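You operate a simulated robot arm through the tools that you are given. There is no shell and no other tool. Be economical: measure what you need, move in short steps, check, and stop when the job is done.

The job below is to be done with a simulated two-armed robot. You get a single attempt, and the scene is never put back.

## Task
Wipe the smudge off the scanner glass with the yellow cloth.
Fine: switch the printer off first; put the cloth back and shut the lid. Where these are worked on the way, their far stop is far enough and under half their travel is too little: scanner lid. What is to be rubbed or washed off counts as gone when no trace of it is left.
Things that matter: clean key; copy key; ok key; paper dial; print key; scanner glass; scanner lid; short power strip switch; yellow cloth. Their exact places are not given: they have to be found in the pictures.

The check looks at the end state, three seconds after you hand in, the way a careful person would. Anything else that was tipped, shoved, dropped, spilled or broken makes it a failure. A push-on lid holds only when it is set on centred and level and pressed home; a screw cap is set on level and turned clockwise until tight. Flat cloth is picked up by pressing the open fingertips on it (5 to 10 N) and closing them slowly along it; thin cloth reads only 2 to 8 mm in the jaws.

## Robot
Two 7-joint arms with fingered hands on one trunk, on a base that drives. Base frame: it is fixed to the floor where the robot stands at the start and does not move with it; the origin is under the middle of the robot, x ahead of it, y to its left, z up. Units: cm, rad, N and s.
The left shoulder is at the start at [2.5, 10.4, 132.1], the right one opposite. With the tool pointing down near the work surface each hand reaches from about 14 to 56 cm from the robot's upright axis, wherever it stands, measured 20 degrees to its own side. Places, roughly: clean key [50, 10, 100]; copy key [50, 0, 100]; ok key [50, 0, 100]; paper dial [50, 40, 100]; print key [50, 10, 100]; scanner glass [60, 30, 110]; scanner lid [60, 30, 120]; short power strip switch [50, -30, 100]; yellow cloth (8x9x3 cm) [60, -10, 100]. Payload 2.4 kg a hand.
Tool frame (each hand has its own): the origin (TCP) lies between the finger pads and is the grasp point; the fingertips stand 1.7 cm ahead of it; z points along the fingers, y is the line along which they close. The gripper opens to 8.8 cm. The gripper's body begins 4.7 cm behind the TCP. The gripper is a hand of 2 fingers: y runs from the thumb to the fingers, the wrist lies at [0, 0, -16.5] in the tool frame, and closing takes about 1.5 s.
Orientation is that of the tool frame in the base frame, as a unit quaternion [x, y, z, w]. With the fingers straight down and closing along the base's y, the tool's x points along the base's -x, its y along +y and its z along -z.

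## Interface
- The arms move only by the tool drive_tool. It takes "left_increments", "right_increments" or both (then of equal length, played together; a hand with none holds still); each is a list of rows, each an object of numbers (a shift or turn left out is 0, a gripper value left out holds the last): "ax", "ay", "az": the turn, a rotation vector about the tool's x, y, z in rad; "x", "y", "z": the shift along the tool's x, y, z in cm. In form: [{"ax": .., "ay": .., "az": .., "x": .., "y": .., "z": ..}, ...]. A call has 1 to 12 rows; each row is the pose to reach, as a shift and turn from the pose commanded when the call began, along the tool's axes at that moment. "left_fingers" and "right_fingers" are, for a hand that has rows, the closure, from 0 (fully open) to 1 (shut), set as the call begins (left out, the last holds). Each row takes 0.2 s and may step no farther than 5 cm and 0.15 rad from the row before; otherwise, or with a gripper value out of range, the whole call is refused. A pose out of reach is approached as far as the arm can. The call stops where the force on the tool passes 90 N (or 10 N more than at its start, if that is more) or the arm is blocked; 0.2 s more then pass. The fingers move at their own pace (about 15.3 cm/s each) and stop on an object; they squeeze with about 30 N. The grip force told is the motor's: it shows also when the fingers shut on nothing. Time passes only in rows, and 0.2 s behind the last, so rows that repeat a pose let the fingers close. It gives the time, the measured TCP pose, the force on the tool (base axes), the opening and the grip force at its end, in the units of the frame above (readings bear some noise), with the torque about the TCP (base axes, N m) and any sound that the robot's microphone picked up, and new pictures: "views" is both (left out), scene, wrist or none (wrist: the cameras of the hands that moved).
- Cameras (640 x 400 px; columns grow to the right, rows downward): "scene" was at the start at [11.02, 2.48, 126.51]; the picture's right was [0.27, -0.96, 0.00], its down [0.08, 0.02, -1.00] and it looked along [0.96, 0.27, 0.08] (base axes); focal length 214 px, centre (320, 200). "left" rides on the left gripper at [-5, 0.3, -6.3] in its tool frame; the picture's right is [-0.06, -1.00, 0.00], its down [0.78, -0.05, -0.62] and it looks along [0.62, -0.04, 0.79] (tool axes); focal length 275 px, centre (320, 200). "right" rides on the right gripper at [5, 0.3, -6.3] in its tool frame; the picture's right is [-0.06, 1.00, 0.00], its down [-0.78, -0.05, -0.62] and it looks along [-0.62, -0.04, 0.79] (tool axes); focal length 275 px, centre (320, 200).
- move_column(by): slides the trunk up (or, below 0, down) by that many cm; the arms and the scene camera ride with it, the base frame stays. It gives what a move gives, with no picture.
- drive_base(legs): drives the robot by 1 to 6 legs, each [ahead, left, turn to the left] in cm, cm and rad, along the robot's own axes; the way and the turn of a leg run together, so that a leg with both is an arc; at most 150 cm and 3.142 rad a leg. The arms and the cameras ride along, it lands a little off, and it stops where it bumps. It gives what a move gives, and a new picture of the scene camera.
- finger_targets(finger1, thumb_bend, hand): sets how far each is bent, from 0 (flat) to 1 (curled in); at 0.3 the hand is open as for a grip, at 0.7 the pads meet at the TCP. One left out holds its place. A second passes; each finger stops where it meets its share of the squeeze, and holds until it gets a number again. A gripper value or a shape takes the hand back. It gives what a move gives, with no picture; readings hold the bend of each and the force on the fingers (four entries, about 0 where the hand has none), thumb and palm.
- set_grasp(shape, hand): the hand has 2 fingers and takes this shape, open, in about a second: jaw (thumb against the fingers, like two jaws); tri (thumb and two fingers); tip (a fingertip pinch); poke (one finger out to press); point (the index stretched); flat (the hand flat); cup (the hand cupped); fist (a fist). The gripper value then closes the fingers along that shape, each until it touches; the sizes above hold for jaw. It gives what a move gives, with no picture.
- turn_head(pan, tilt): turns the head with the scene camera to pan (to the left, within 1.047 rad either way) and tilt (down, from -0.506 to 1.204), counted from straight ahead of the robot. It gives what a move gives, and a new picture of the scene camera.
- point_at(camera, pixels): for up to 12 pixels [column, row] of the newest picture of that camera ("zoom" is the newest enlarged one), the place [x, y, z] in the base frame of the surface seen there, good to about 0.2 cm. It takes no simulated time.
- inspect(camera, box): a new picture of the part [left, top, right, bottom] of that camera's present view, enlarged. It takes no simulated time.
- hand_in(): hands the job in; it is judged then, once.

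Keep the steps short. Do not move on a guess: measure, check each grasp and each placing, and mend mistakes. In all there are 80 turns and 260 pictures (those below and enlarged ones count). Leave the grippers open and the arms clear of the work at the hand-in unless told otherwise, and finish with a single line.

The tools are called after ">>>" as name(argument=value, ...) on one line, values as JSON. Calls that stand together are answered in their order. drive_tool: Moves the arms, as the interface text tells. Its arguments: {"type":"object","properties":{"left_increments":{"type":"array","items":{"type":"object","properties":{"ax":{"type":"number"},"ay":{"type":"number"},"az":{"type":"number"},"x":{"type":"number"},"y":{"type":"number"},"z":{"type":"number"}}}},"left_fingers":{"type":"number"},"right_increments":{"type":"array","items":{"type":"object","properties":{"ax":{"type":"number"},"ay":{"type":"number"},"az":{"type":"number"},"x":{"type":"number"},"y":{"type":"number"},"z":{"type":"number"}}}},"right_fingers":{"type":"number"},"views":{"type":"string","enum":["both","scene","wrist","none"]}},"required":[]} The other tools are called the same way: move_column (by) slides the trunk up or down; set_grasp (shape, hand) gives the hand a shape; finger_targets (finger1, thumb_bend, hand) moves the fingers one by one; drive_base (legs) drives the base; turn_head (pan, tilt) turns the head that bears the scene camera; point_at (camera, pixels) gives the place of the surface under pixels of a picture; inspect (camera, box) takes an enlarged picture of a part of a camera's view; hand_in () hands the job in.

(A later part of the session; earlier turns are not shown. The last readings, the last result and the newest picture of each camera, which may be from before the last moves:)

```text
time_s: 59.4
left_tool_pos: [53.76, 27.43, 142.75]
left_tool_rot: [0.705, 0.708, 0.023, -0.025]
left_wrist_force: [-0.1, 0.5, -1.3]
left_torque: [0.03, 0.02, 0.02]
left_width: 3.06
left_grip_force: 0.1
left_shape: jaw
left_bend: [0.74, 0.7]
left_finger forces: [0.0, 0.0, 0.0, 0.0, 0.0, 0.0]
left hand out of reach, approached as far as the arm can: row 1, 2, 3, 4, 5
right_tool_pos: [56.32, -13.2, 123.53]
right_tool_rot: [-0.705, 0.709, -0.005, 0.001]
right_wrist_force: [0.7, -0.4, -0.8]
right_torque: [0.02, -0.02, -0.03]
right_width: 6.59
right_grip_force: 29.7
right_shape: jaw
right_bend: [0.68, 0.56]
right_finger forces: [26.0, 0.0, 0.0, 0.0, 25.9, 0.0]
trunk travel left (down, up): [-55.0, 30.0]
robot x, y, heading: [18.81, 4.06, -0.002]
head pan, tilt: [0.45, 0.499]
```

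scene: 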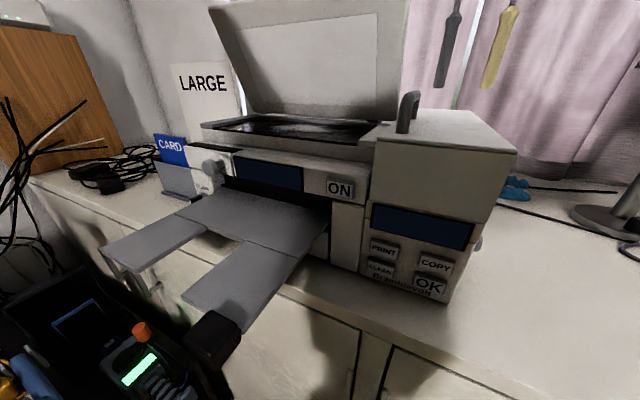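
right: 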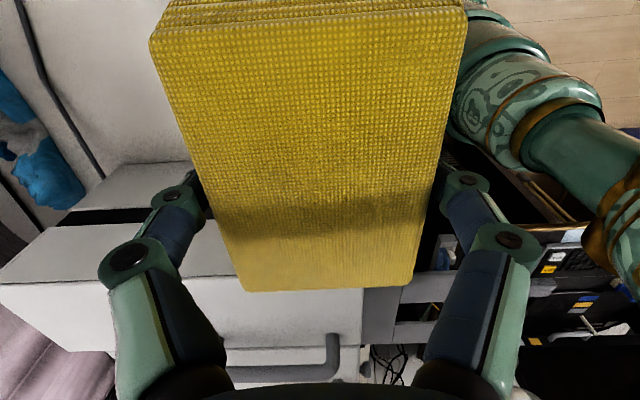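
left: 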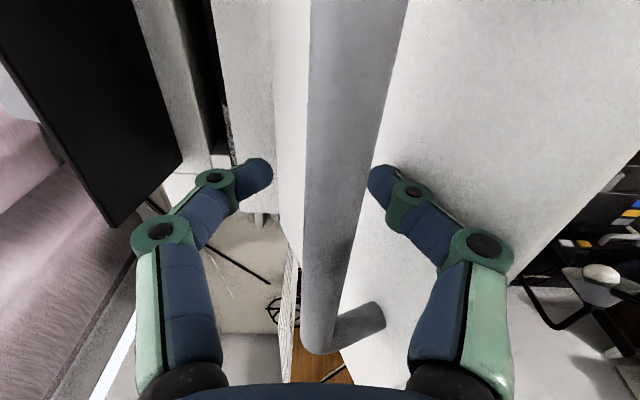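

>>> turn_head(pan=0.45, tilt=0.3)

>>> point_at(camera="scene", pixels=[[320, 60], [320, 80], [320, 100], [320, 120], [320, 140], [320, 150], [250, 100], [380, 100]])

>>> inspect(camera="scene", box=[180, 20, 440, 200])

```text
time_s: 60.1
left_tool_pos: [53.88, 27.61, 142.87]
left_tool_rot: [0.706, 0.707, 0.022, -0.025]
left_wrist_force: [-0.6, -0.1, -0.8]
left_torque: [0.01, 0.0, 0.01]
left_width: 3.05
left_grip_force: 0.0
left_shape: jaw
left_bend: [0.74, 0.7]
left_finger forces: [0.0, 0.0, 0.1, 0.0, 0.0, 0.1]
right_tool_pos: [56.32, -13.33, 123.54]
right_tool_rot: [-0.706, 0.708, -0.004, 0.001]
right_wrist_force: [-0.4, 0.9, -0.5]
right_torque: [0.0, 0.0, 0.02]
right_width: 6.57
right_grip_force: 30.1
right_shape: jaw
right_bend: [0.68, 0.56]
right_finger forces: [25.9, 0.0, 0.0, 0.1, 25.9, 0.0]
trunk travel left (down, up): [-55.0, 30.0]
robot x, y, heading: [19.07, 3.92, -0.002]
head pan, tilt: [0.45, 0.3]
```

scene: 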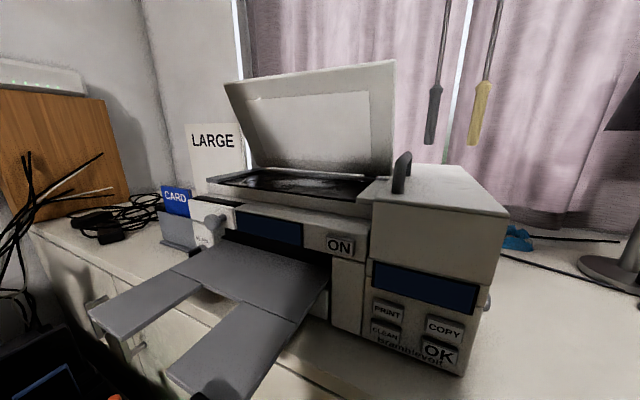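

```text
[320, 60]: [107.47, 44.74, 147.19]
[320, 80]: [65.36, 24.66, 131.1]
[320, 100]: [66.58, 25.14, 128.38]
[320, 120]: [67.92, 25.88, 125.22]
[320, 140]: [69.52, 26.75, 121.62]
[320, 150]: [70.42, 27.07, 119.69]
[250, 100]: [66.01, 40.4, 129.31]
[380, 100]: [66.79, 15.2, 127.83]
```

```text
2.22 times, centred on (310, 110) of scene
```

zoom: 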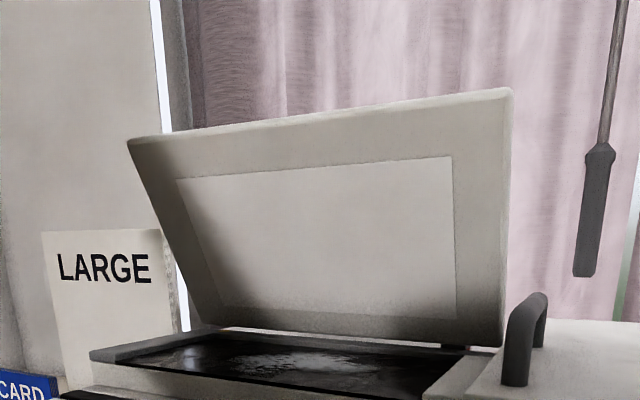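

The lid stands at about 66°, enough. I locate the smudge and glass edges.

>>> point_at(camera="zoom", pixels=[[205, 365], [230, 357], [290, 350], [350, 360], [385, 370], [330, 378], [255, 372], [125, 352], [290, 338], [440, 365], [330, 395], [420, 350]])

>>> inspect(camera="scene", box=[200, 160, 380, 205])

>>> inspect(camera="left", box=[0, 0, 639, 399])

```text
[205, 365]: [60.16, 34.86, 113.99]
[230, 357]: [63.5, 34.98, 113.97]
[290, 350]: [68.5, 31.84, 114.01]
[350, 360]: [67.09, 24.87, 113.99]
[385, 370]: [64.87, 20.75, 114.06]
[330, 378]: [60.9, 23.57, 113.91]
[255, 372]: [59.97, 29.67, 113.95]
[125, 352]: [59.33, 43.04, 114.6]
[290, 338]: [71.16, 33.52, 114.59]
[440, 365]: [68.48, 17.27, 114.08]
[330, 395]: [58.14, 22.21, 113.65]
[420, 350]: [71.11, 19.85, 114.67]
```

```text
3.56 times, centred on (290, 182) of scene
```

zoom: 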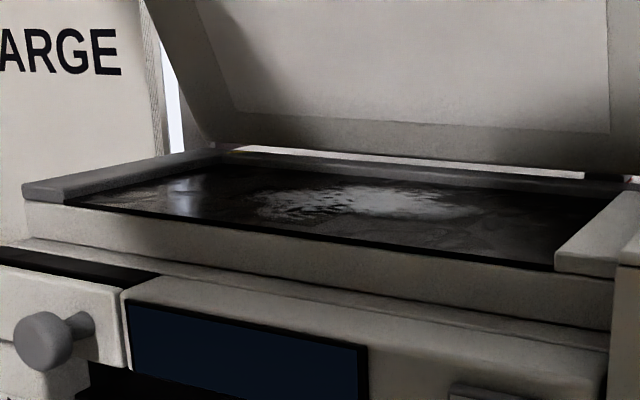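

```text
1.00 times, centred on (320, 200) of left (not enlarged: the box is as wide or as high as the picture)
```

zoom: 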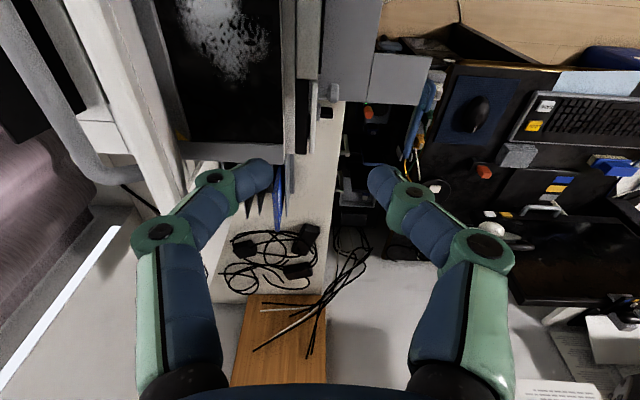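

>>> point_at(camera="zoom", pixels=[[190, 20], [270, 45], [240, 80], [235, 5], [165, 5], [280, 5], [282, 140], [185, 140], [215, 60], [265, 20]])

>>> point_at(camera="scene", pixels=[[272, 182], [335, 180], [300, 175], [290, 187], [325, 188], [310, 190], [280, 177], [320, 174]])

```text
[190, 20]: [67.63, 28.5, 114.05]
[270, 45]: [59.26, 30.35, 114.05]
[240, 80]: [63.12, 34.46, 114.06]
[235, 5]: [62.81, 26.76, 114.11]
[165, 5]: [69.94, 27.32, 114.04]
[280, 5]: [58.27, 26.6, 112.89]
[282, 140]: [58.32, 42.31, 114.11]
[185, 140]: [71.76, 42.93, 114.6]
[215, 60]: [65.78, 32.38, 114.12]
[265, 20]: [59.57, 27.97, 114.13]
```

```text
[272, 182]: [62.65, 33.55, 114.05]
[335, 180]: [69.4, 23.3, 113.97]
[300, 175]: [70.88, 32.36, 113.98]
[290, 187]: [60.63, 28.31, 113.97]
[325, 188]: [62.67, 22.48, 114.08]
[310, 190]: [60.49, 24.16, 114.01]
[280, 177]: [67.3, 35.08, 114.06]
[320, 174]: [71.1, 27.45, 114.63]
```

Smudge covers about x 59–68.5, y 21–34.5 on glass at z=114. The wiping hand needs the lid further back, so I drive 3.5 cm closer and push the lid on with the closed left fingertips.

>>> drive_base(legs=[[3.5, 0, 0]])

>>> drive_tool(left_increments=[{"z": 2}, {"z": 5}, {"z": 8}, {"z": 11}, {"z": 11.5}], left_fingers=1)

```text
time_s: 61.0
left_tool_pos: [57.42, 27.46, 142.77]
left_tool_rot: [0.706, 0.707, 0.021, -0.025]
left_wrist_force: [-0.4, 0.7, 0.8]
left_torque: [-0.03, 0.03, -0.01]
left_width: 3.09
left_grip_force: 0.0
left_shape: jaw
left_bend: [0.74, 0.7]
left_finger forces: [0.0, 0.0, 0.1, 0.1, 0.0, 0.0]
right_tool_pos: [60.03, -13.43, 123.48]
right_tool_rot: [-0.705, 0.709, -0.003, -0.001]
right_wrist_force: [0.1, 0.1, -0.4]
right_torque: [0.0, 0.01, 0.0]
right_width: 6.62
right_grip_force: 30.3
right_shape: jaw
right_bend: [0.68, 0.56]
right_finger forces: [26.0, 0.1, 0.0, 0.1, 25.8, 0.0]
trunk travel left (down, up): [-55.0, 30.0]
robot x, y, heading: [22.53, 3.97, 0.002]
head pan, tilt: [0.45, 0.3]
```

scene: 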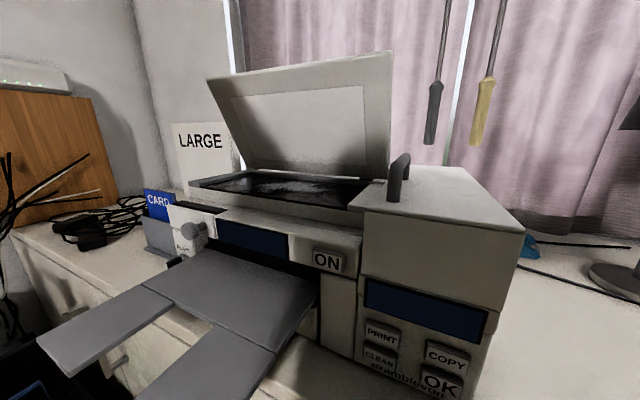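

```text
time_s: 62.2
left_tool_pos: [57.22, 28.38, 131.42]
left_tool_rot: [0.706, 0.707, 0.022, -0.025]
left_wrist_force: [-0.4, 0.3, 0.0]
left_torque: [0.01, -0.03, 0.05]
left_width: 0.0
left_grip_force: 30.1
left_shape: jaw
left_bend: [0.61, 0.68]
left_finger forces: [0.0, 0.0, 0.0, 0.1, 0.0, 0.0]
right_tool_pos: [59.93, -13.36, 123.48]
right_tool_rot: [-0.706, 0.708, -0.003, 0.0]
right_wrist_force: [0.0, -0.5, -0.6]
right_torque: [0.02, 0.04, -0.03]
right_width: 6.59
right_grip_force: 29.5
right_shape: jaw
right_bend: [0.68, 0.56]
right_finger forces: [25.9, 0.1, 0.0, 0.0, 25.9, 0.1]
trunk travel left (down, up): [-55.0, 30.0]
robot x, y, heading: [22.82, 4.0, -0.005]
head pan, tilt: [0.45, 0.3]
```

scene: 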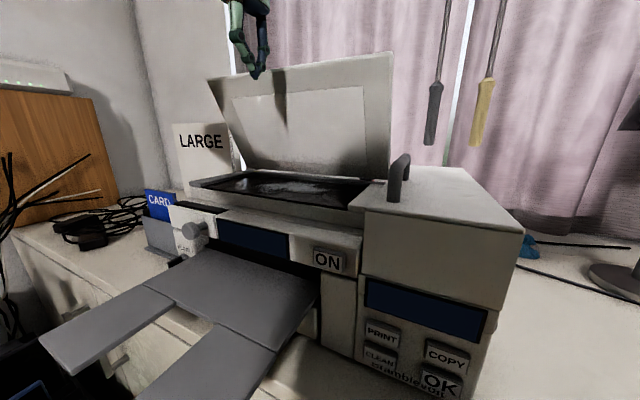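
left: 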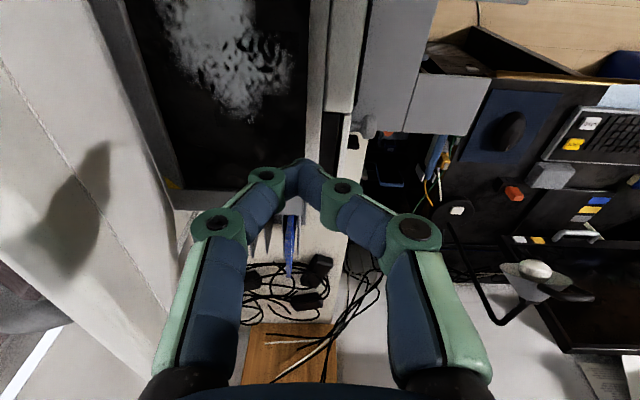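

I push forward slowly at z≈130.

>>> drive_tool(left_increments=[{"y": 3, "z": 1}, {"y": 5.5, "z": 1}, {"y": 7.5, "z": 1}, {"y": 9, "z": 1}, {"y": 10.5, "z": 1}, {"y": 12, "z": 1}, {"y": 13, "z": 1}], views="scene")

```text
time_s: 63.8
left_tool_pos: [68.54, 28.59, 131.25]
left_tool_rot: [0.705, 0.708, 0.026, -0.022]
left_wrist_force: [-66.4, -4.2, 21.1]
left_torque: [0.0, -1.99, -0.18]
left_width: 0.24
left_grip_force: 29.6
left_shape: jaw
left_bend: [0.0, 0.68]
left_finger forces: [66.9, 0.0, 0.0, 0.0, 0.0, 0.1]
right_tool_pos: [58.49, -13.3, 123.97]
right_tool_rot: [-0.706, 0.708, -0.009, 0.005]
right_wrist_force: [0.7, 0.3, -0.7]
right_torque: [-0.02, -0.05, -0.02]
right_width: 6.56
right_grip_force: 29.9
right_shape: jaw
right_bend: [0.68, 0.56]
right_finger forces: [25.9, 0.1, 0.0, 0.0, 25.9, 0.0]
trunk travel left (down, up): [-55.0, 30.0]
robot x, y, heading: [23.07, 3.91, -0.004]
head pan, tilt: [0.45, 0.3]
```

scene: 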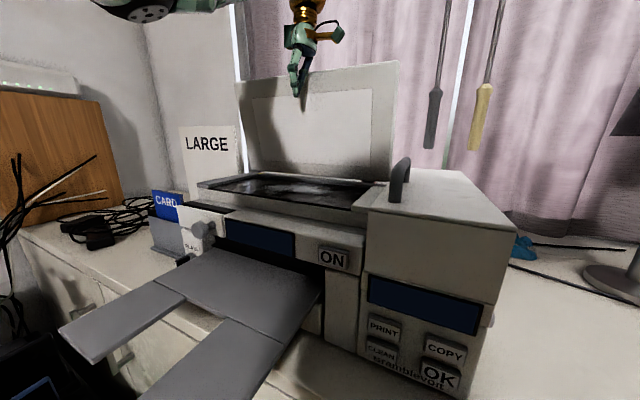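

66 N: the lid has met its stop. I back off at once.

>>> drive_tool(left_increments=[{"y": -2}, {"y": -5}, {"y": -8, "z": -3}, {"y": -12, "z": -7}, {"y": -15, "z": -11}], left_fingers=0.3, views="scene")

>>> point_at(camera="scene", pixels=[[320, 75], [320, 95], [320, 115], [320, 135], [320, 155], [320, 165]])

```text
refused: row 4 steps farther than a row can; nothing moved
```

```text
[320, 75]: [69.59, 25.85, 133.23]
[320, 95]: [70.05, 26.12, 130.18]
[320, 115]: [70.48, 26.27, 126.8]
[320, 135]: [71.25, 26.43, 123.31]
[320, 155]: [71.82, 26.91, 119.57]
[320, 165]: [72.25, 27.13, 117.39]
```

>>> drive_tool(left_increments=[{"y": -2}, {"y": -5}, {"y": -8, "z": -3}, {"y": -11, "z": -6}, {"y": -14, "z": -9}, {"y": -16, "z": -11}], left_fingers=0.3, views="scene")

>>> point_at(camera="scene", pixels=[[320, 75], [320, 95], [320, 115], [320, 135], [320, 155], [320, 165]])

```text
time_s: 65.2
left_tool_pos: [54.14, 27.66, 141.3]
left_tool_rot: [0.706, 0.707, 0.022, -0.025]
left_wrist_force: [1.0, 0.3, -0.1]
left_torque: [-0.01, 0.01, -0.02]
left_width: 6.16
left_grip_force: 0.1
left_shape: jaw
left_bend: [0.67, 0.64]
left_finger forces: [0.0, 0.1, 0.0, 0.0, 0.1, 0.1]
right_tool_pos: [59.9, -13.29, 123.4]
right_tool_rot: [-0.705, 0.709, -0.004, 0.001]
right_wrist_force: [-0.7, 1.0, -0.9]
right_torque: [0.01, -0.01, 0.01]
right_width: 6.57
right_grip_force: 30.0
right_shape: jaw
right_bend: [0.68, 0.56]
right_finger forces: [25.9, 0.1, 0.0, 0.1, 25.9, 0.0]
trunk travel left (down, up): [-55.0, 30.0]
robot x, y, heading: [22.84, 4.14, -0.005]
head pan, tilt: [0.45, 0.3]
```

scene: 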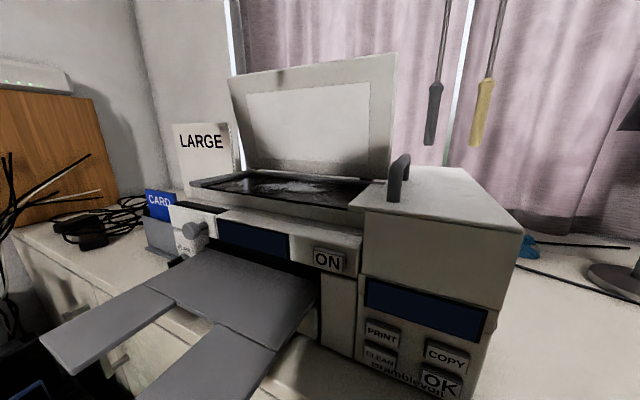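

```text
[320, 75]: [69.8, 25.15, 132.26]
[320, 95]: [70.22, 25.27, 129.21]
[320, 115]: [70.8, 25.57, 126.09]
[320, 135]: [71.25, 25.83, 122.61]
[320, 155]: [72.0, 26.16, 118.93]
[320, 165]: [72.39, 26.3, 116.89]
```

The lid now rests at its stop, about 80°, plane from x=72.4 up to 69.8 at its top. I move the left hand aside and turn the right hand back a quarter turn (narrow side toward the lid).

>>> drive_tool(right_increments=[{"az": 0.13, "z": -1}, {"az": 0.26, "z": -2}, {"az": 0.39, "z": -3}, {"az": 0.52, "z": -4}, {"az": 0.65, "z": -5}, {"az": 0.78, "z": -6}, {"az": 0.91, "z": -6}, {"az": 1.04, "z": -6}, {"az": 1.17, "z": -6}, {"az": 1.3, "z": -6}, {"az": 1.43, "z": -6}, {"az": 1.565, "z": -6}], left_increments=[{"x": 1, "y": -1}, {"x": 2, "y": -2}, {"x": 3, "y": -3}, {"x": 4, "y": -4}, {"x": 5, "y": -5}, {"x": 6, "y": -6}, {"x": 7, "y": -7}, {"x": 8, "y": -8}, {"x": 9, "y": -8}, {"x": 10, "y": -8}, {"x": 10, "y": -8}, {"x": 10, "y": -8}], views="none")

>>> drive_base(legs=[[0, 9, 0]])

```text
time_s: 67.8
left_tool_pos: [50.47, 35.64, 140.11]
left_tool_rot: [0.706, 0.707, 0.022, -0.025]
left_wrist_force: [0.1, 0.4, -0.1]
left_torque: [-0.03, -0.01, 0.01]
left_width: 6.14
left_grip_force: 0.1
left_shape: jaw
left_bend: [0.67, 0.64]
left_finger forces: [0.0, 0.1, 0.1, 0.1, 0.0, 0.0]
left hand out of reach, approached as far as the arm can: row 6, 7, 8, 9, 10, 11, 12
right_tool_pos: [59.99, -13.15, 129.49]
right_tool_rot: [0.001, 1.0, -0.002, 0.003]
right_wrist_force: [0.3, -0.2, -0.4]
right_torque: [0.01, -0.01, -0.02]
right_width: 6.59
right_grip_force: 30.3
right_shape: jaw
right_bend: [0.68, 0.56]
right_finger forces: [25.9, 0.1, 0.0, 0.0, 25.9, 0.1]
trunk travel left (down, up): [-55.0, 30.0]
robot x, y, heading: [22.76, 3.8, -0.003]
head pan, tilt: [0.45, 0.3]
```

```text
time_s: 68.9
left_tool_pos: [50.64, 44.95, 140.11]
left_tool_rot: [0.706, 0.707, 0.022, -0.025]
left_wrist_force: [0.7, 0.3, 0.1]
left_torque: [0.0, 0.02, 0.0]
left_width: 6.11
left_grip_force: 0.0
left_shape: jaw
left_bend: [0.67, 0.64]
left_finger forces: [0.0, 0.1, 0.1, 0.1, 0.0, 0.1]
right_tool_pos: [59.92, -4.03, 129.45]
right_tool_rot: [-0.001, 1.0, -0.003, 0.003]
right_wrist_force: [-0.3, 0.6, 0.5]
right_torque: [-0.02, -0.01, 0.0]
right_width: 6.6
right_grip_force: 29.8
right_shape: jaw
right_bend: [0.68, 0.56]
right_finger forces: [26.0, 0.0, 0.0, 0.0, 25.9, 0.0]
trunk travel left (down, up): [-55.0, 30.0]
robot x, y, heading: [22.72, 13.04, -0.0]
head pan, tilt: [0.45, 0.3]
```

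scene: 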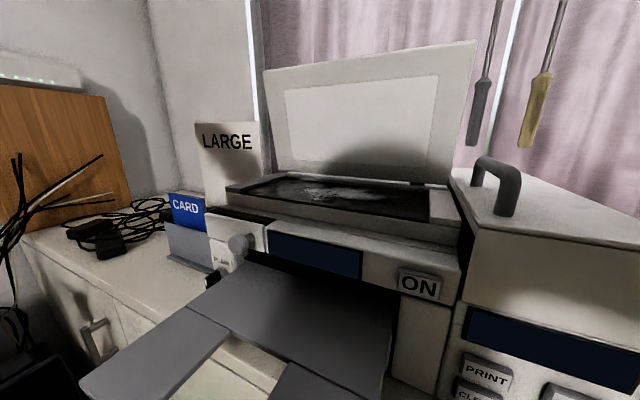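

I carry the cloth over to the right part of the smudge, high above the glass.

>>> drive_tool(right_increments=[{"y": 3.5}, {"y": 7}, {"y": 10.5}, {"y": 14, "x": -1}, {"y": 17.5, "x": -2}, {"y": 21, "x": -3}, {"y": 24, "x": -4}, {"y": 27, "x": -4}, {"y": 27, "x": -4, "z": 3}, {"y": 27, "x": -4, "z": 6}])

```text
time_s: 71.1
left_tool_pos: [50.53, 44.83, 140.21]
left_tool_rot: [0.706, 0.708, 0.023, -0.025]
left_wrist_force: [-0.2, 0.1, 0.3]
left_torque: [-0.02, -0.01, 0.01]
left_width: 6.16
left_grip_force: 0.0
left_shape: jaw
left_bend: [0.67, 0.64]
left_finger forces: [0.0, 0.1, 0.0, 0.1, 0.0, 0.0]
right_tool_pos: [63.82, 22.82, 123.25]
right_tool_rot: [-0.001, 1.0, -0.003, 0.003]
right_wrist_force: [0.1, 0.7, 0.0]
right_torque: [-0.02, -0.01, -0.01]
right_width: 6.6
right_grip_force: 29.6
right_shape: jaw
right_bend: [0.68, 0.56]
right_finger forces: [25.9, 0.0, 0.0, 0.0, 25.9, 0.0]
trunk travel left (down, up): [-55.0, 30.0]
robot x, y, heading: [22.8, 12.75, -0.007]
head pan, tilt: [0.45, 0.3]
```

scene: 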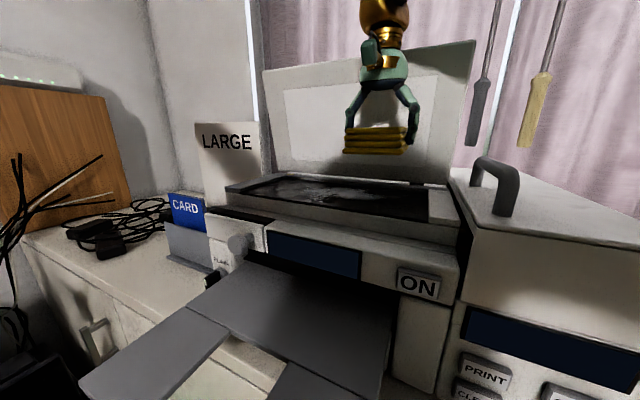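
right: 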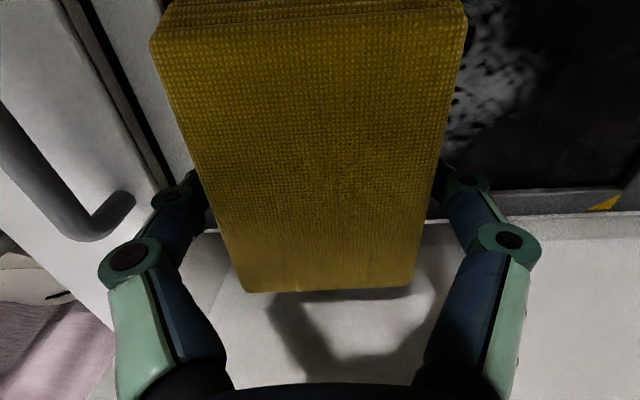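

I move 1.8 cm further back and lower until the cloth touches the glass.

>>> drive_tool(right_increments=[{"x": -1.8, "z": 2}, {"x": -1.8, "z": 4.5}, {"x": -1.8, "z": 6}, {"x": -1.8, "z": 6.5}, {"x": -1.8, "z": 6.8}, {"x": -1.8, "z": 6.9}], views="scene")

```text
time_s: 72.5
left_tool_pos: [50.59, 44.8, 140.17]
left_tool_rot: [0.706, 0.708, 0.022, -0.025]
left_wrist_force: [0.0, -0.1, 0.1]
left_torque: [0.0, 0.02, -0.01]
left_width: 6.14
left_grip_force: 0.1
left_shape: jaw
left_bend: [0.67, 0.64]
left_finger forces: [0.0, 0.0, 0.0, 0.1, 0.0, 0.0]
right_tool_pos: [65.65, 22.8, 116.56]
right_tool_rot: [0.0, 1.0, -0.003, 0.004]
right_wrist_force: [0.5, -0.8, 3.6]
right_torque: [0.1, -0.02, 0.01]
right_width: 6.62
right_grip_force: 29.8
right_shape: jaw
right_bend: [0.68, 0.56]
right_finger forces: [26.1, 0.0, 0.0, 0.0, 26.1, 0.0]
trunk travel left (down, up): [-55.0, 30.0]
robot x, y, heading: [22.49, 12.75, -0.007]
head pan, tilt: [0.45, 0.3]
```

scene: 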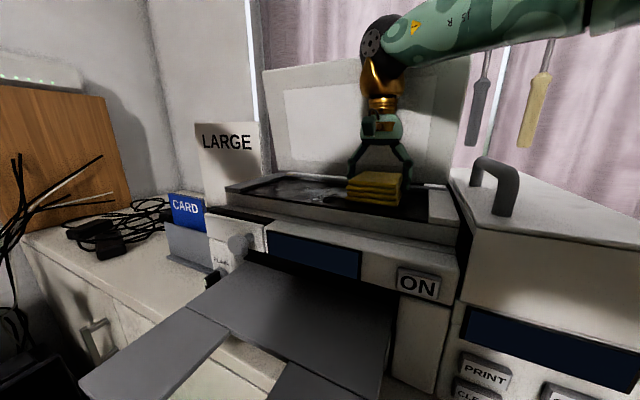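

Contact at 3.6 N. I press slightly more and wipe left, step forward, and wipe back.

>>> drive_tool(right_increments=[{"z": 0.2, "y": 2.6}, {"z": 0.2, "y": 5.2}, {"z": 0.2, "y": 7.8}, {"z": 0.2, "y": 10.4}, {"z": 0.2, "y": 13}, {"z": 0.2, "y": 13, "x": 1.8}, {"z": 0.2, "y": 13, "x": 3.6}, {"z": 0.2, "y": 10.4, "x": 3.6}, {"z": 0.2, "y": 7.8, "x": 3.6}, {"z": 0.2, "y": 5.2, "x": 3.6}, {"z": 0.2, "y": 2.6, "x": 3.6}, {"z": 0.2, "y": -1, "x": 3.6}])

```text
time_s: 75.1
left_tool_pos: [50.52, 44.77, 140.23]
left_tool_rot: [0.706, 0.707, 0.023, -0.026]
left_wrist_force: [-0.6, 0.1, -0.2]
left_torque: [-0.03, 0.0, 0.02]
left_width: 6.15
left_grip_force: 0.0
left_shape: jaw
left_bend: [0.67, 0.64]
left_finger forces: [0.0, 0.0, 0.0, 0.1, 0.0, 0.0]
right_tool_pos: [62.15, 21.61, 116.37]
right_tool_rot: [0.0, 1.0, -0.002, 0.003]
right_wrist_force: [0.5, -0.8, 2.1]
right_torque: [0.11, 0.01, -0.01]
right_width: 6.21
right_grip_force: 30.1
right_shape: jaw
right_bend: [0.72, 0.58]
right_finger forces: [25.9, 0.0, 0.1, 0.1, 26.6, 0.0]
right hand out of reach, approached as far as the arm can: row 3, 4, 5, 6, 7, 8
trunk travel left (down, up): [-55.0, 30.0]
robot x, y, heading: [22.84, 13.29, -0.004]
head pan, tilt: [0.45, 0.3]
```

scene: 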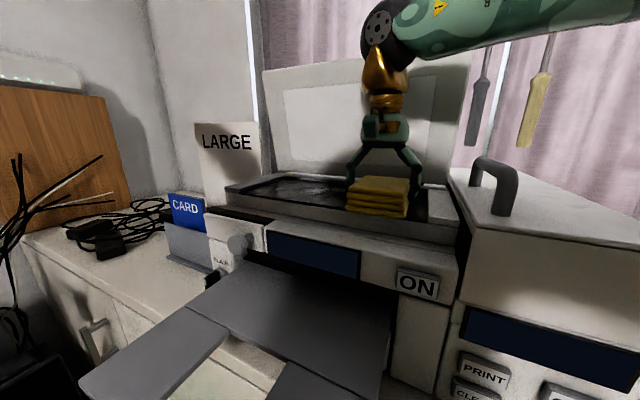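
right: 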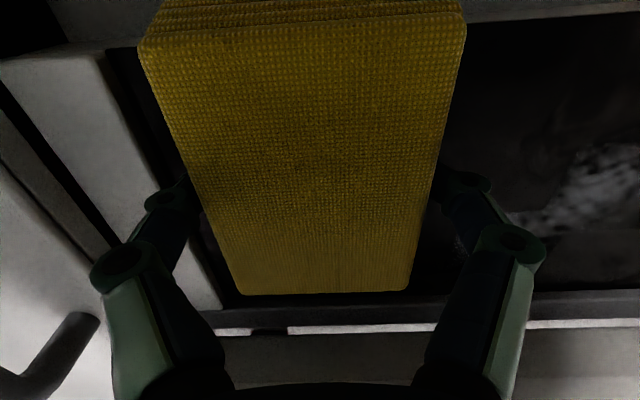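

Part of the left side was out of reach. I lift the cloth and look.

>>> drive_tool(right_increments=[{"z": -3}, {"z": -6}, {"z": -10}, {"z": -13}], views="none")

>>> inspect(camera="scene", box=[220, 150, 460, 250])

>>> inspect(camera="right", box=[0, 0, 639, 399])

```text
time_s: 76.1
left_tool_pos: [50.55, 44.74, 140.27]
left_tool_rot: [0.706, 0.708, 0.022, -0.024]
left_wrist_force: [-0.2, 0.9, 0.1]
left_torque: [-0.04, 0.03, 0.02]
left_width: 6.15
left_grip_force: 0.0
left_shape: jaw
left_bend: [0.67, 0.64]
left_finger forces: [0.0, 0.0, 0.0, 0.1, 0.0, 0.1]
right_tool_pos: [62.02, 21.97, 129.57]
right_tool_rot: [-0.002, 1.0, -0.003, 0.003]
right_wrist_force: [1.0, 0.6, -0.8]
right_torque: [0.0, 0.05, 0.02]
right_width: 6.23
right_grip_force: 29.8
right_shape: jaw
right_bend: [0.72, 0.58]
right_finger forces: [26.3, 0.0, 0.0, 0.1, 26.3, 0.0]
trunk travel left (down, up): [-55.0, 30.0]
robot x, y, heading: [22.69, 13.22, -0.005]
head pan, tilt: [0.45, 0.3]
```

```text
2.67 times, centred on (340, 200) of scene
```

zoom: 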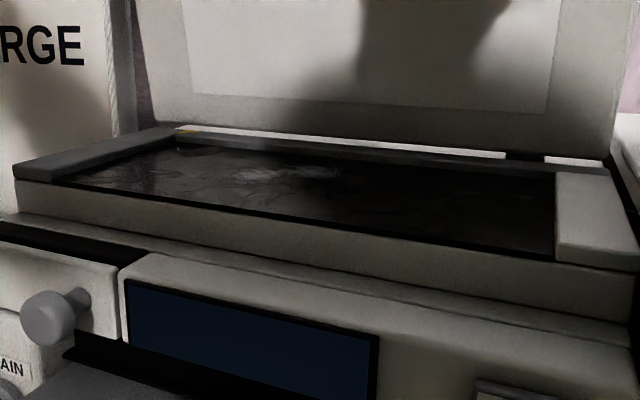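

```text
1.00 times, centred on (320, 200) of right (not enlarged: the box is as wide or as high as the picture)
```

zoom: 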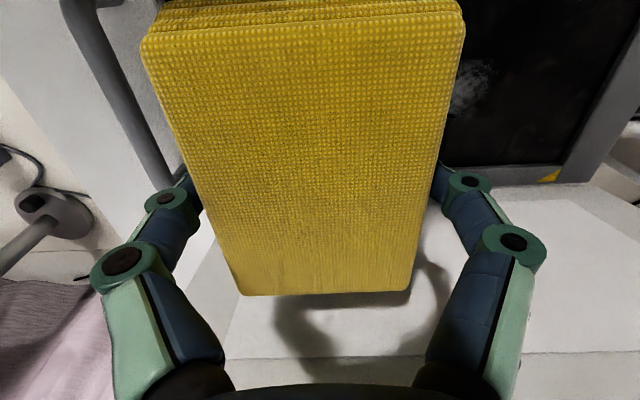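

Most is gone; a patch at the left rear remains. I measure it, then turn the base 0.3 rad left for reach.

>>> point_at(camera="right", pixels=[[455, 85], [490, 75], [470, 105], [480, 65], [550, 175], [600, 100]])

>>> point_at(camera="scene", pixels=[[311, 215], [320, 213], [340, 213], [348, 214], [325, 217], [300, 218]])

>>> drive_base(legs=[[0, 0, 0.3]])

```text
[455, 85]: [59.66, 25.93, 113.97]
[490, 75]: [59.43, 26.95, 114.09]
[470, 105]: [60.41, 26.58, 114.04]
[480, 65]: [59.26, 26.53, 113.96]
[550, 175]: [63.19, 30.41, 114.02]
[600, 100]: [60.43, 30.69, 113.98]
```

```text
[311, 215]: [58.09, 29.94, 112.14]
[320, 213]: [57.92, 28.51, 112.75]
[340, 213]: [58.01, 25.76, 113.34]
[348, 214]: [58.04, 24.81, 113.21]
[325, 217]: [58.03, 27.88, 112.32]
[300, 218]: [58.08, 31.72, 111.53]
```

```text
time_s: 77.5
left_tool_pos: [39.69, 51.55, 140.29]
left_tool_rot: [0.591, 0.806, 0.018, -0.027]
left_wrist_force: [-0.4, 0.3, -0.8]
left_torque: [0.0, 0.02, 0.01]
left_width: 6.13
left_grip_force: 0.1
left_shape: jaw
left_bend: [0.67, 0.64]
left_finger forces: [0.0, 0.0, 0.1, 0.1, 0.0, 0.0]
right_tool_pos: [57.52, 33.22, 129.45]
right_tool_rot: [-0.152, 0.988, -0.003, 0.003]
right_wrist_force: [0.0, 0.9, -1.1]
right_torque: [-0.01, 0.01, -0.02]
right_width: 6.22
right_grip_force: 29.5
right_shape: jaw
right_bend: [0.72, 0.58]
right_finger forces: [26.3, 0.0, 0.1, 0.1, 26.4, 0.0]
trunk travel left (down, up): [-55.0, 30.0]
robot x, y, heading: [22.69, 13.04, 0.301]
head pan, tilt: [0.45, 0.3]
```

scene: 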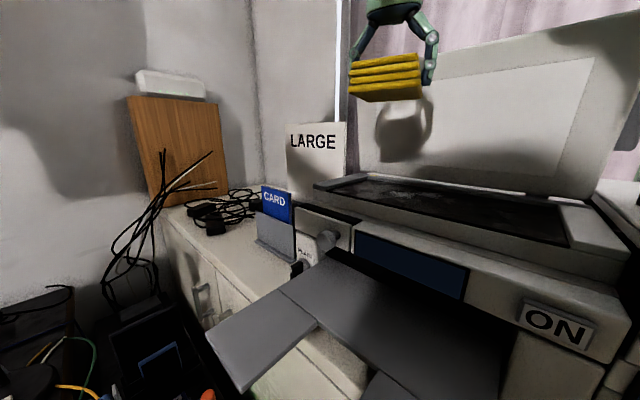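

>>> inspect(camera="scene", box=[310, 160, 600, 250])

```text
2.21 times, centred on (455, 205) of scene
```

zoom: 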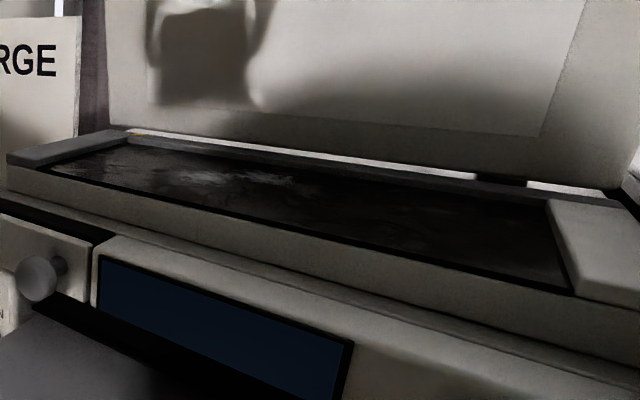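

>>> point_at(camera="zoom", pixels=[[165, 180], [195, 165], [240, 170], [290, 180], [230, 190], [180, 160], [120, 165], [270, 175], [260, 200], [400, 215]])

```text
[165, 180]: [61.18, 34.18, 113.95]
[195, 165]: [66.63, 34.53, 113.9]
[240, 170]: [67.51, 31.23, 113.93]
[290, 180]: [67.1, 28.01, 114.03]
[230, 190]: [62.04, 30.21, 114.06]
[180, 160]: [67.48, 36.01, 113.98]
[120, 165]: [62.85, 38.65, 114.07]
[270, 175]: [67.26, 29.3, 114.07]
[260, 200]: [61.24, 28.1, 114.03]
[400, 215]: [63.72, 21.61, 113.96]
```

Remaining: y 26–36, x 59–69. I straighten the hand and lower at (65.5, 28).

>>> drive_tool(right_increments=[{"az": 0.1, "x": -2, "y": -2.6}, {"az": 0.2, "x": -4, "y": -5.2}, {"az": 0.3, "x": -5.9, "y": -7.4}, {"az": 0.3, "x": -5.9, "y": -7.4, "z": 4}, {"az": 0.3, "x": -5.9, "y": -7.4, "z": 8}, {"az": 0.3, "x": -5.9, "y": -7.4, "z": 11}, {"az": 0.3, "x": -5.9, "y": -7.4, "z": 12.6}, {"az": 0.3, "x": -5.9, "y": -7.4, "z": 13.1}], views="scene")

```text
time_s: 79.3
left_tool_pos: [39.68, 51.65, 140.12]
left_tool_rot: [0.591, 0.806, 0.019, -0.027]
left_wrist_force: [-0.6, 0.2, 0.1]
left_torque: [0.01, -0.02, -0.02]
left_width: 6.14
left_grip_force: 0.0
left_shape: jaw
left_bend: [0.67, 0.64]
left_finger forces: [0.0, 0.0, 0.1, 0.0, 0.0, 0.1]
right_tool_pos: [65.65, 27.99, 116.36]
right_tool_rot: [-0.002, 1.0, -0.001, 0.004]
right_wrist_force: [1.6, 0.6, 5.4]
right_torque: [0.07, 0.02, 0.01]
right_width: 6.24
right_grip_force: 30.6
right_shape: jaw
right_bend: [0.72, 0.58]
right_finger forces: [26.2, 0.1, 0.0, 0.0, 25.8, 0.1]
trunk travel left (down, up): [-55.0, 30.0]
robot x, y, heading: [22.58, 13.04, 0.295]
head pan, tilt: [0.45, 0.3]
```

scene: 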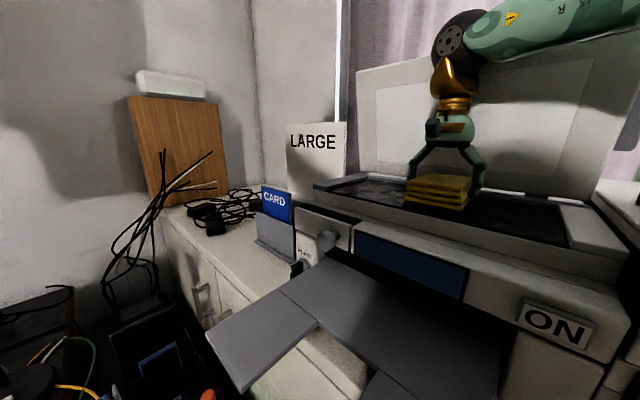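

Contact 5.4 N. I wipe over the left half in passes.

>>> drive_tool(right_increments=[{"z": 0.1, "y": 2.3}, {"z": 0.1, "y": 4.6}, {"z": 0.1, "y": 7}, {"z": 0.1, "y": 7, "x": 2}, {"z": 0.1, "y": 7, "x": 3.9}, {"z": 0.1, "y": 4.6, "x": 3.9}, {"z": 0.1, "y": 2.3, "x": 3.9}, {"z": 0.1, "y": 0, "x": 3.9}, {"z": 0.1, "y": -2, "x": 2}, {"z": 0.1, "y": 0.5, "x": 2}, {"z": 0.1, "y": 3.5, "x": 2}, {"z": 0.1, "y": 6.5, "x": 2}], views="none")

>>> drive_tool(right_increments=[{"z": -3}, {"z": -7}, {"z": -11, "y": -3}, {"z": -13, "y": -7}, {"z": -14, "y": -11}, {"z": -14, "y": -15}])

>>> inspect(camera="scene", box=[310, 160, 600, 250])

```text
time_s: 81.9
left_tool_pos: [39.66, 51.72, 140.23]
left_tool_rot: [0.591, 0.806, 0.018, -0.027]
left_wrist_force: [-0.1, 0.0, -0.2]
left_torque: [0.01, -0.02, 0.0]
left_width: 6.13
left_grip_force: 0.3
left_shape: jaw
left_bend: [0.67, 0.64]
left_finger forces: [0.1, 0.0, 0.0, 0.0, 0.0, 0.0]
right_tool_pos: [63.57, 34.66, 116.33]
right_tool_rot: [-0.003, 1.0, -0.002, 0.003]
right_wrist_force: [-0.4, 0.1, 1.1]
right_torque: [0.05, 0.0, 0.02]
right_width: 6.17
right_grip_force: 30.0
right_shape: jaw
right_bend: [0.72, 0.58]
right_finger forces: [26.3, 0.0, 0.0, 0.0, 26.1, 0.0]
trunk travel left (down, up): [-55.0, 30.0]
robot x, y, heading: [23.04, 13.14, 0.297]
head pan, tilt: [0.45, 0.3]
```

```text
time_s: 83.3
left_tool_pos: [39.83, 51.49, 140.24]
left_tool_rot: [0.591, 0.806, 0.019, -0.028]
left_wrist_force: [1.0, -0.2, -0.3]
left_torque: [-0.02, -0.01, -0.01]
left_width: 6.15
left_grip_force: 0.1
left_shape: jaw
left_bend: [0.67, 0.64]
left_finger forces: [0.0, 0.1, 0.1, 0.1, 0.1, 0.1]
right_tool_pos: [63.61, 19.29, 130.21]
right_tool_rot: [-0.003, 1.0, -0.001, 0.004]
right_wrist_force: [0.1, 0.2, 0.0]
right_torque: [0.02, 0.01, -0.02]
right_width: 6.13
right_grip_force: 30.2
right_shape: jaw
right_bend: [0.72, 0.58]
right_finger forces: [26.2, 0.0, 0.0, 0.0, 26.0, 0.0]
trunk travel left (down, up): [-55.0, 30.0]
robot x, y, heading: [22.85, 12.95, 0.297]
head pan, tilt: [0.45, 0.3]
```

scene: 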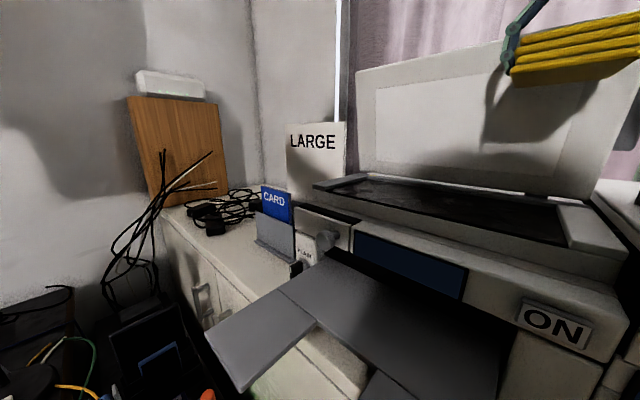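
right: 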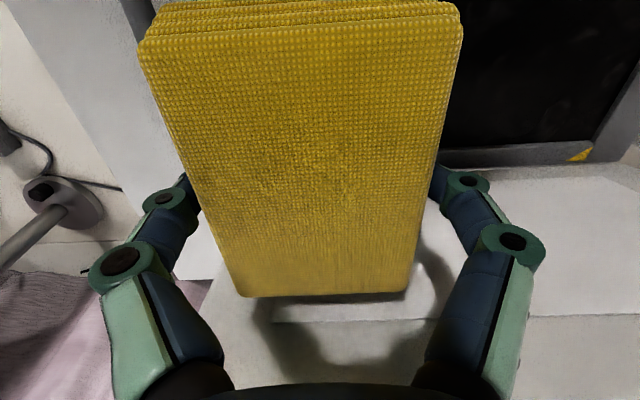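

```text
2.21 times, centred on (455, 205) of scene
```

zoom: 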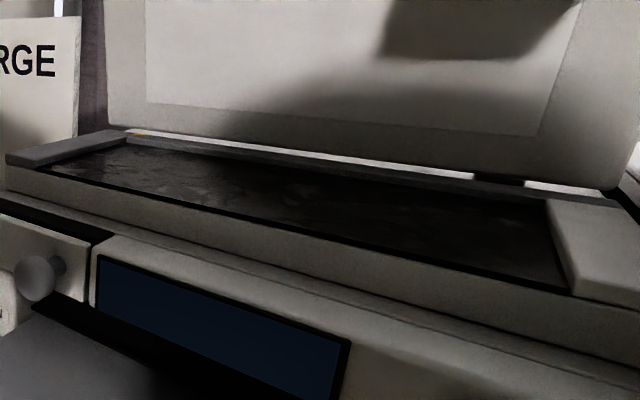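

It looks nearly spotless. I turn the base back and use the left wrist camera for a view from above.

>>> drive_base(legs=[[0, 0, -0.297]])

>>> drive_tool(left_increments=[{"x": -3, "y": 1.5}, {"x": -6, "y": 3}, {"x": -9, "y": 4.5}, {"x": -12, "y": 6}, {"x": -14, "y": 7}], right_increments=[{"y": -3}, {"y": -6}, {"y": -9}, {"y": -11}, {"y": -13}])

>>> inspect(camera="left", box=[100, 0, 360, 200])

```text
time_s: 84.7
left_tool_pos: [50.44, 44.75, 140.2]
left_tool_rot: [0.705, 0.709, 0.023, -0.025]
left_wrist_force: [-0.2, 0.5, 0.1]
left_torque: [-0.03, -0.01, -0.02]
left_width: 6.14
left_grip_force: 0.0
left_shape: jaw
left_bend: [0.67, 0.64]
left_finger forces: [0.0, 0.0, 0.0, 0.0, 0.0, 0.1]
right_tool_pos: [63.62, 7.07, 130.23]
right_tool_rot: [0.146, 0.989, -0.002, 0.003]
right_wrist_force: [-0.4, 0.2, -0.8]
right_torque: [0.0, 0.02, -0.03]
right_width: 6.15
right_grip_force: 29.5
right_shape: jaw
right_bend: [0.72, 0.58]
right_finger forces: [25.9, 0.0, 0.1, 0.0, 26.0, 0.0]
trunk travel left (down, up): [-55.0, 30.0]
robot x, y, heading: [22.58, 12.9, 0.0]
head pan, tilt: [0.45, 0.3]
```

scene: 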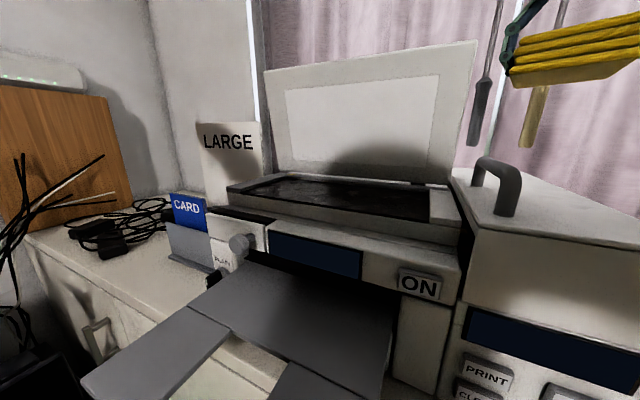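

```text
time_s: 85.9
left_tool_pos: [57.67, 30.73, 139.32]
left_tool_rot: [0.704, 0.71, 0.023, -0.024]
left_wrist_force: [0.1, -0.4, -0.7]
left_torque: [-0.02, -0.01, -0.01]
left_width: 6.12
left_grip_force: 0.0
left_shape: jaw
left_bend: [0.67, 0.64]
left_finger forces: [0.0, 0.1, 0.0, 0.0, 0.0, 0.0]
right_tool_pos: [60.0, -5.52, 130.22]
right_tool_rot: [0.146, 0.989, -0.002, 0.004]
right_wrist_force: [0.5, -0.1, -0.8]
right_torque: [-0.02, 0.04, 0.01]
right_width: 6.15
right_grip_force: 30.1
right_shape: jaw
right_bend: [0.72, 0.58]
right_finger forces: [25.9, 0.1, 0.1, 0.0, 26.0, 0.1]
trunk travel left (down, up): [-55.0, 30.0]
robot x, y, heading: [22.58, 13.21, -0.001]
head pan, tilt: [0.45, 0.3]
```

scene: 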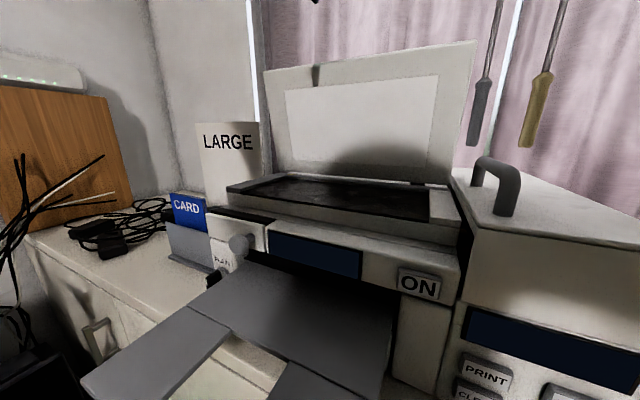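
right: 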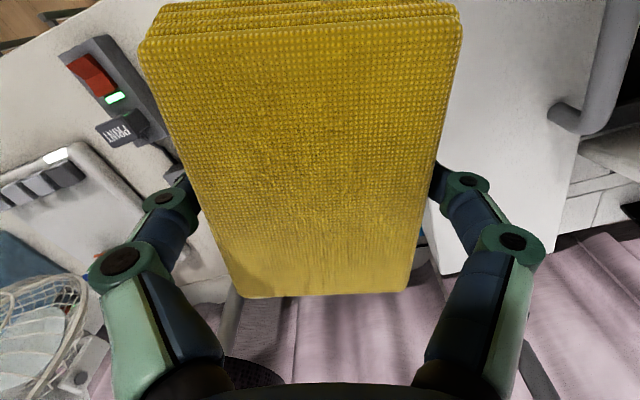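
left: 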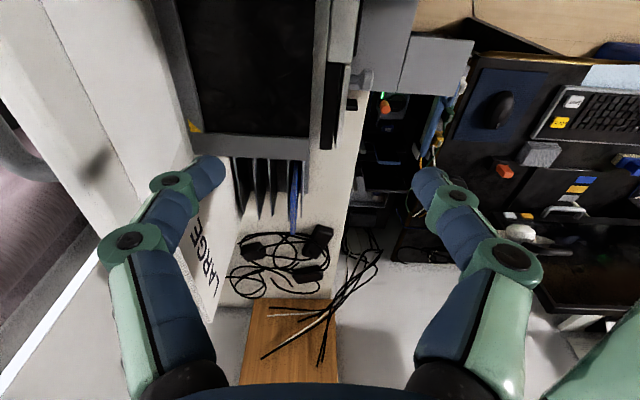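

```text
2.00 times, centred on (230, 100) of left
```

zoom: 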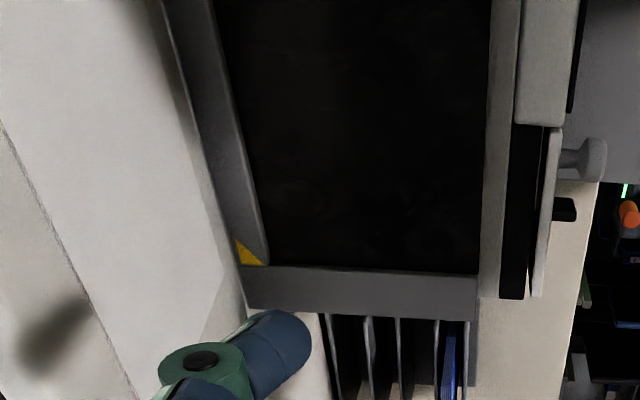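

The left half is clean. I shift the left camera right to view the rest.

>>> drive_tool(left_increments=[{"x": -3}, {"x": -6}, {"x": -9}, {"x": -12}], views="none")

>>> inspect(camera="left", box=[120, 0, 400, 200])

```text
time_s: 86.9
left_tool_pos: [57.58, 18.83, 138.35]
left_tool_rot: [0.704, 0.709, 0.023, -0.026]
left_wrist_force: [1.3, 0.1, 1.2]
left_torque: [0.0, 0.02, -0.02]
left_width: 6.13
left_grip_force: 0.0
left_shape: jaw
left_bend: [0.67, 0.64]
left_finger forces: [0.1, 0.0, 0.1, 0.0, 0.0, 0.1]
right_tool_pos: [60.16, -5.39, 130.25]
right_tool_rot: [0.146, 0.989, -0.002, 0.003]
right_wrist_force: [-0.2, -0.8, -0.7]
right_torque: [0.0, 0.0, -0.04]
right_width: 6.16
right_grip_force: 30.3
right_shape: jaw
right_bend: [0.72, 0.58]
right_finger forces: [26.0, 0.0, 0.1, 0.0, 26.0, 0.1]
trunk travel left (down, up): [-55.0, 30.0]
robot x, y, heading: [22.7, 12.65, -0.003]
head pan, tilt: [0.45, 0.3]
```

```text
2.00 times, centred on (260, 100) of left
```

zoom: 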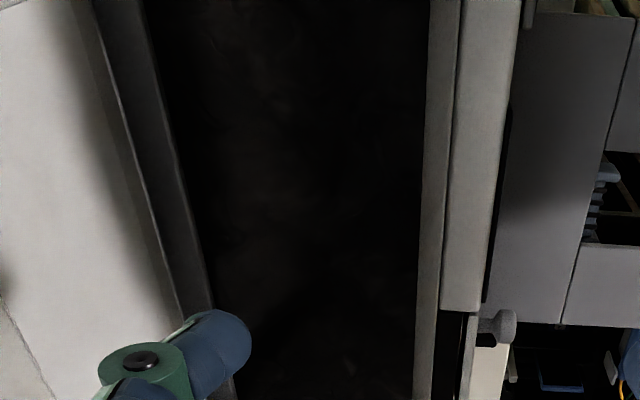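

>>> inspect(camera="left", box=[190, 60, 310, 200])

>>> inspect(camera="left", box=[190, 0, 310, 80])

>>> inspect(camera="scene", box=[240, 170, 440, 225])

>>> point_at(camera="left", pixels=[[290, 180], [245, 110], [240, 10], [300, 10], [185, 10]])

```text
2.86 times, centred on (250, 130) of left
```

zoom: 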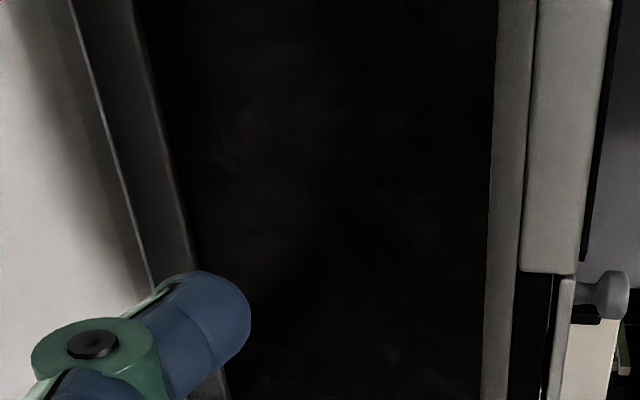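

```text
5.00 times, centred on (250, 40) of left
```

zoom: 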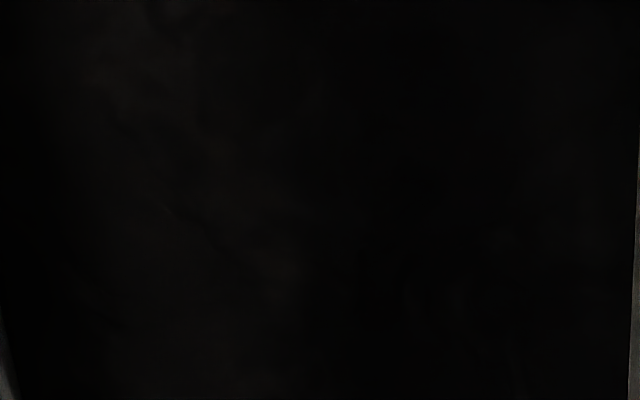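

```text
3.20 times, centred on (340, 198) of scene
```

zoom: 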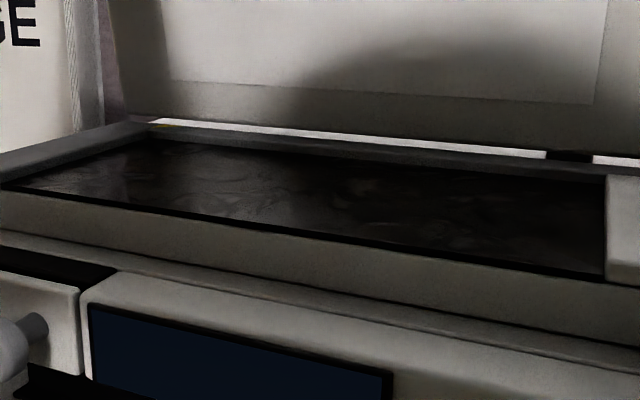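

```text
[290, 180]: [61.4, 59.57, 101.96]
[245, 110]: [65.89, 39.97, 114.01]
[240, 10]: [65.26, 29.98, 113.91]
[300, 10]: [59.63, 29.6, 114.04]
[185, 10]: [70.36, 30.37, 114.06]
```

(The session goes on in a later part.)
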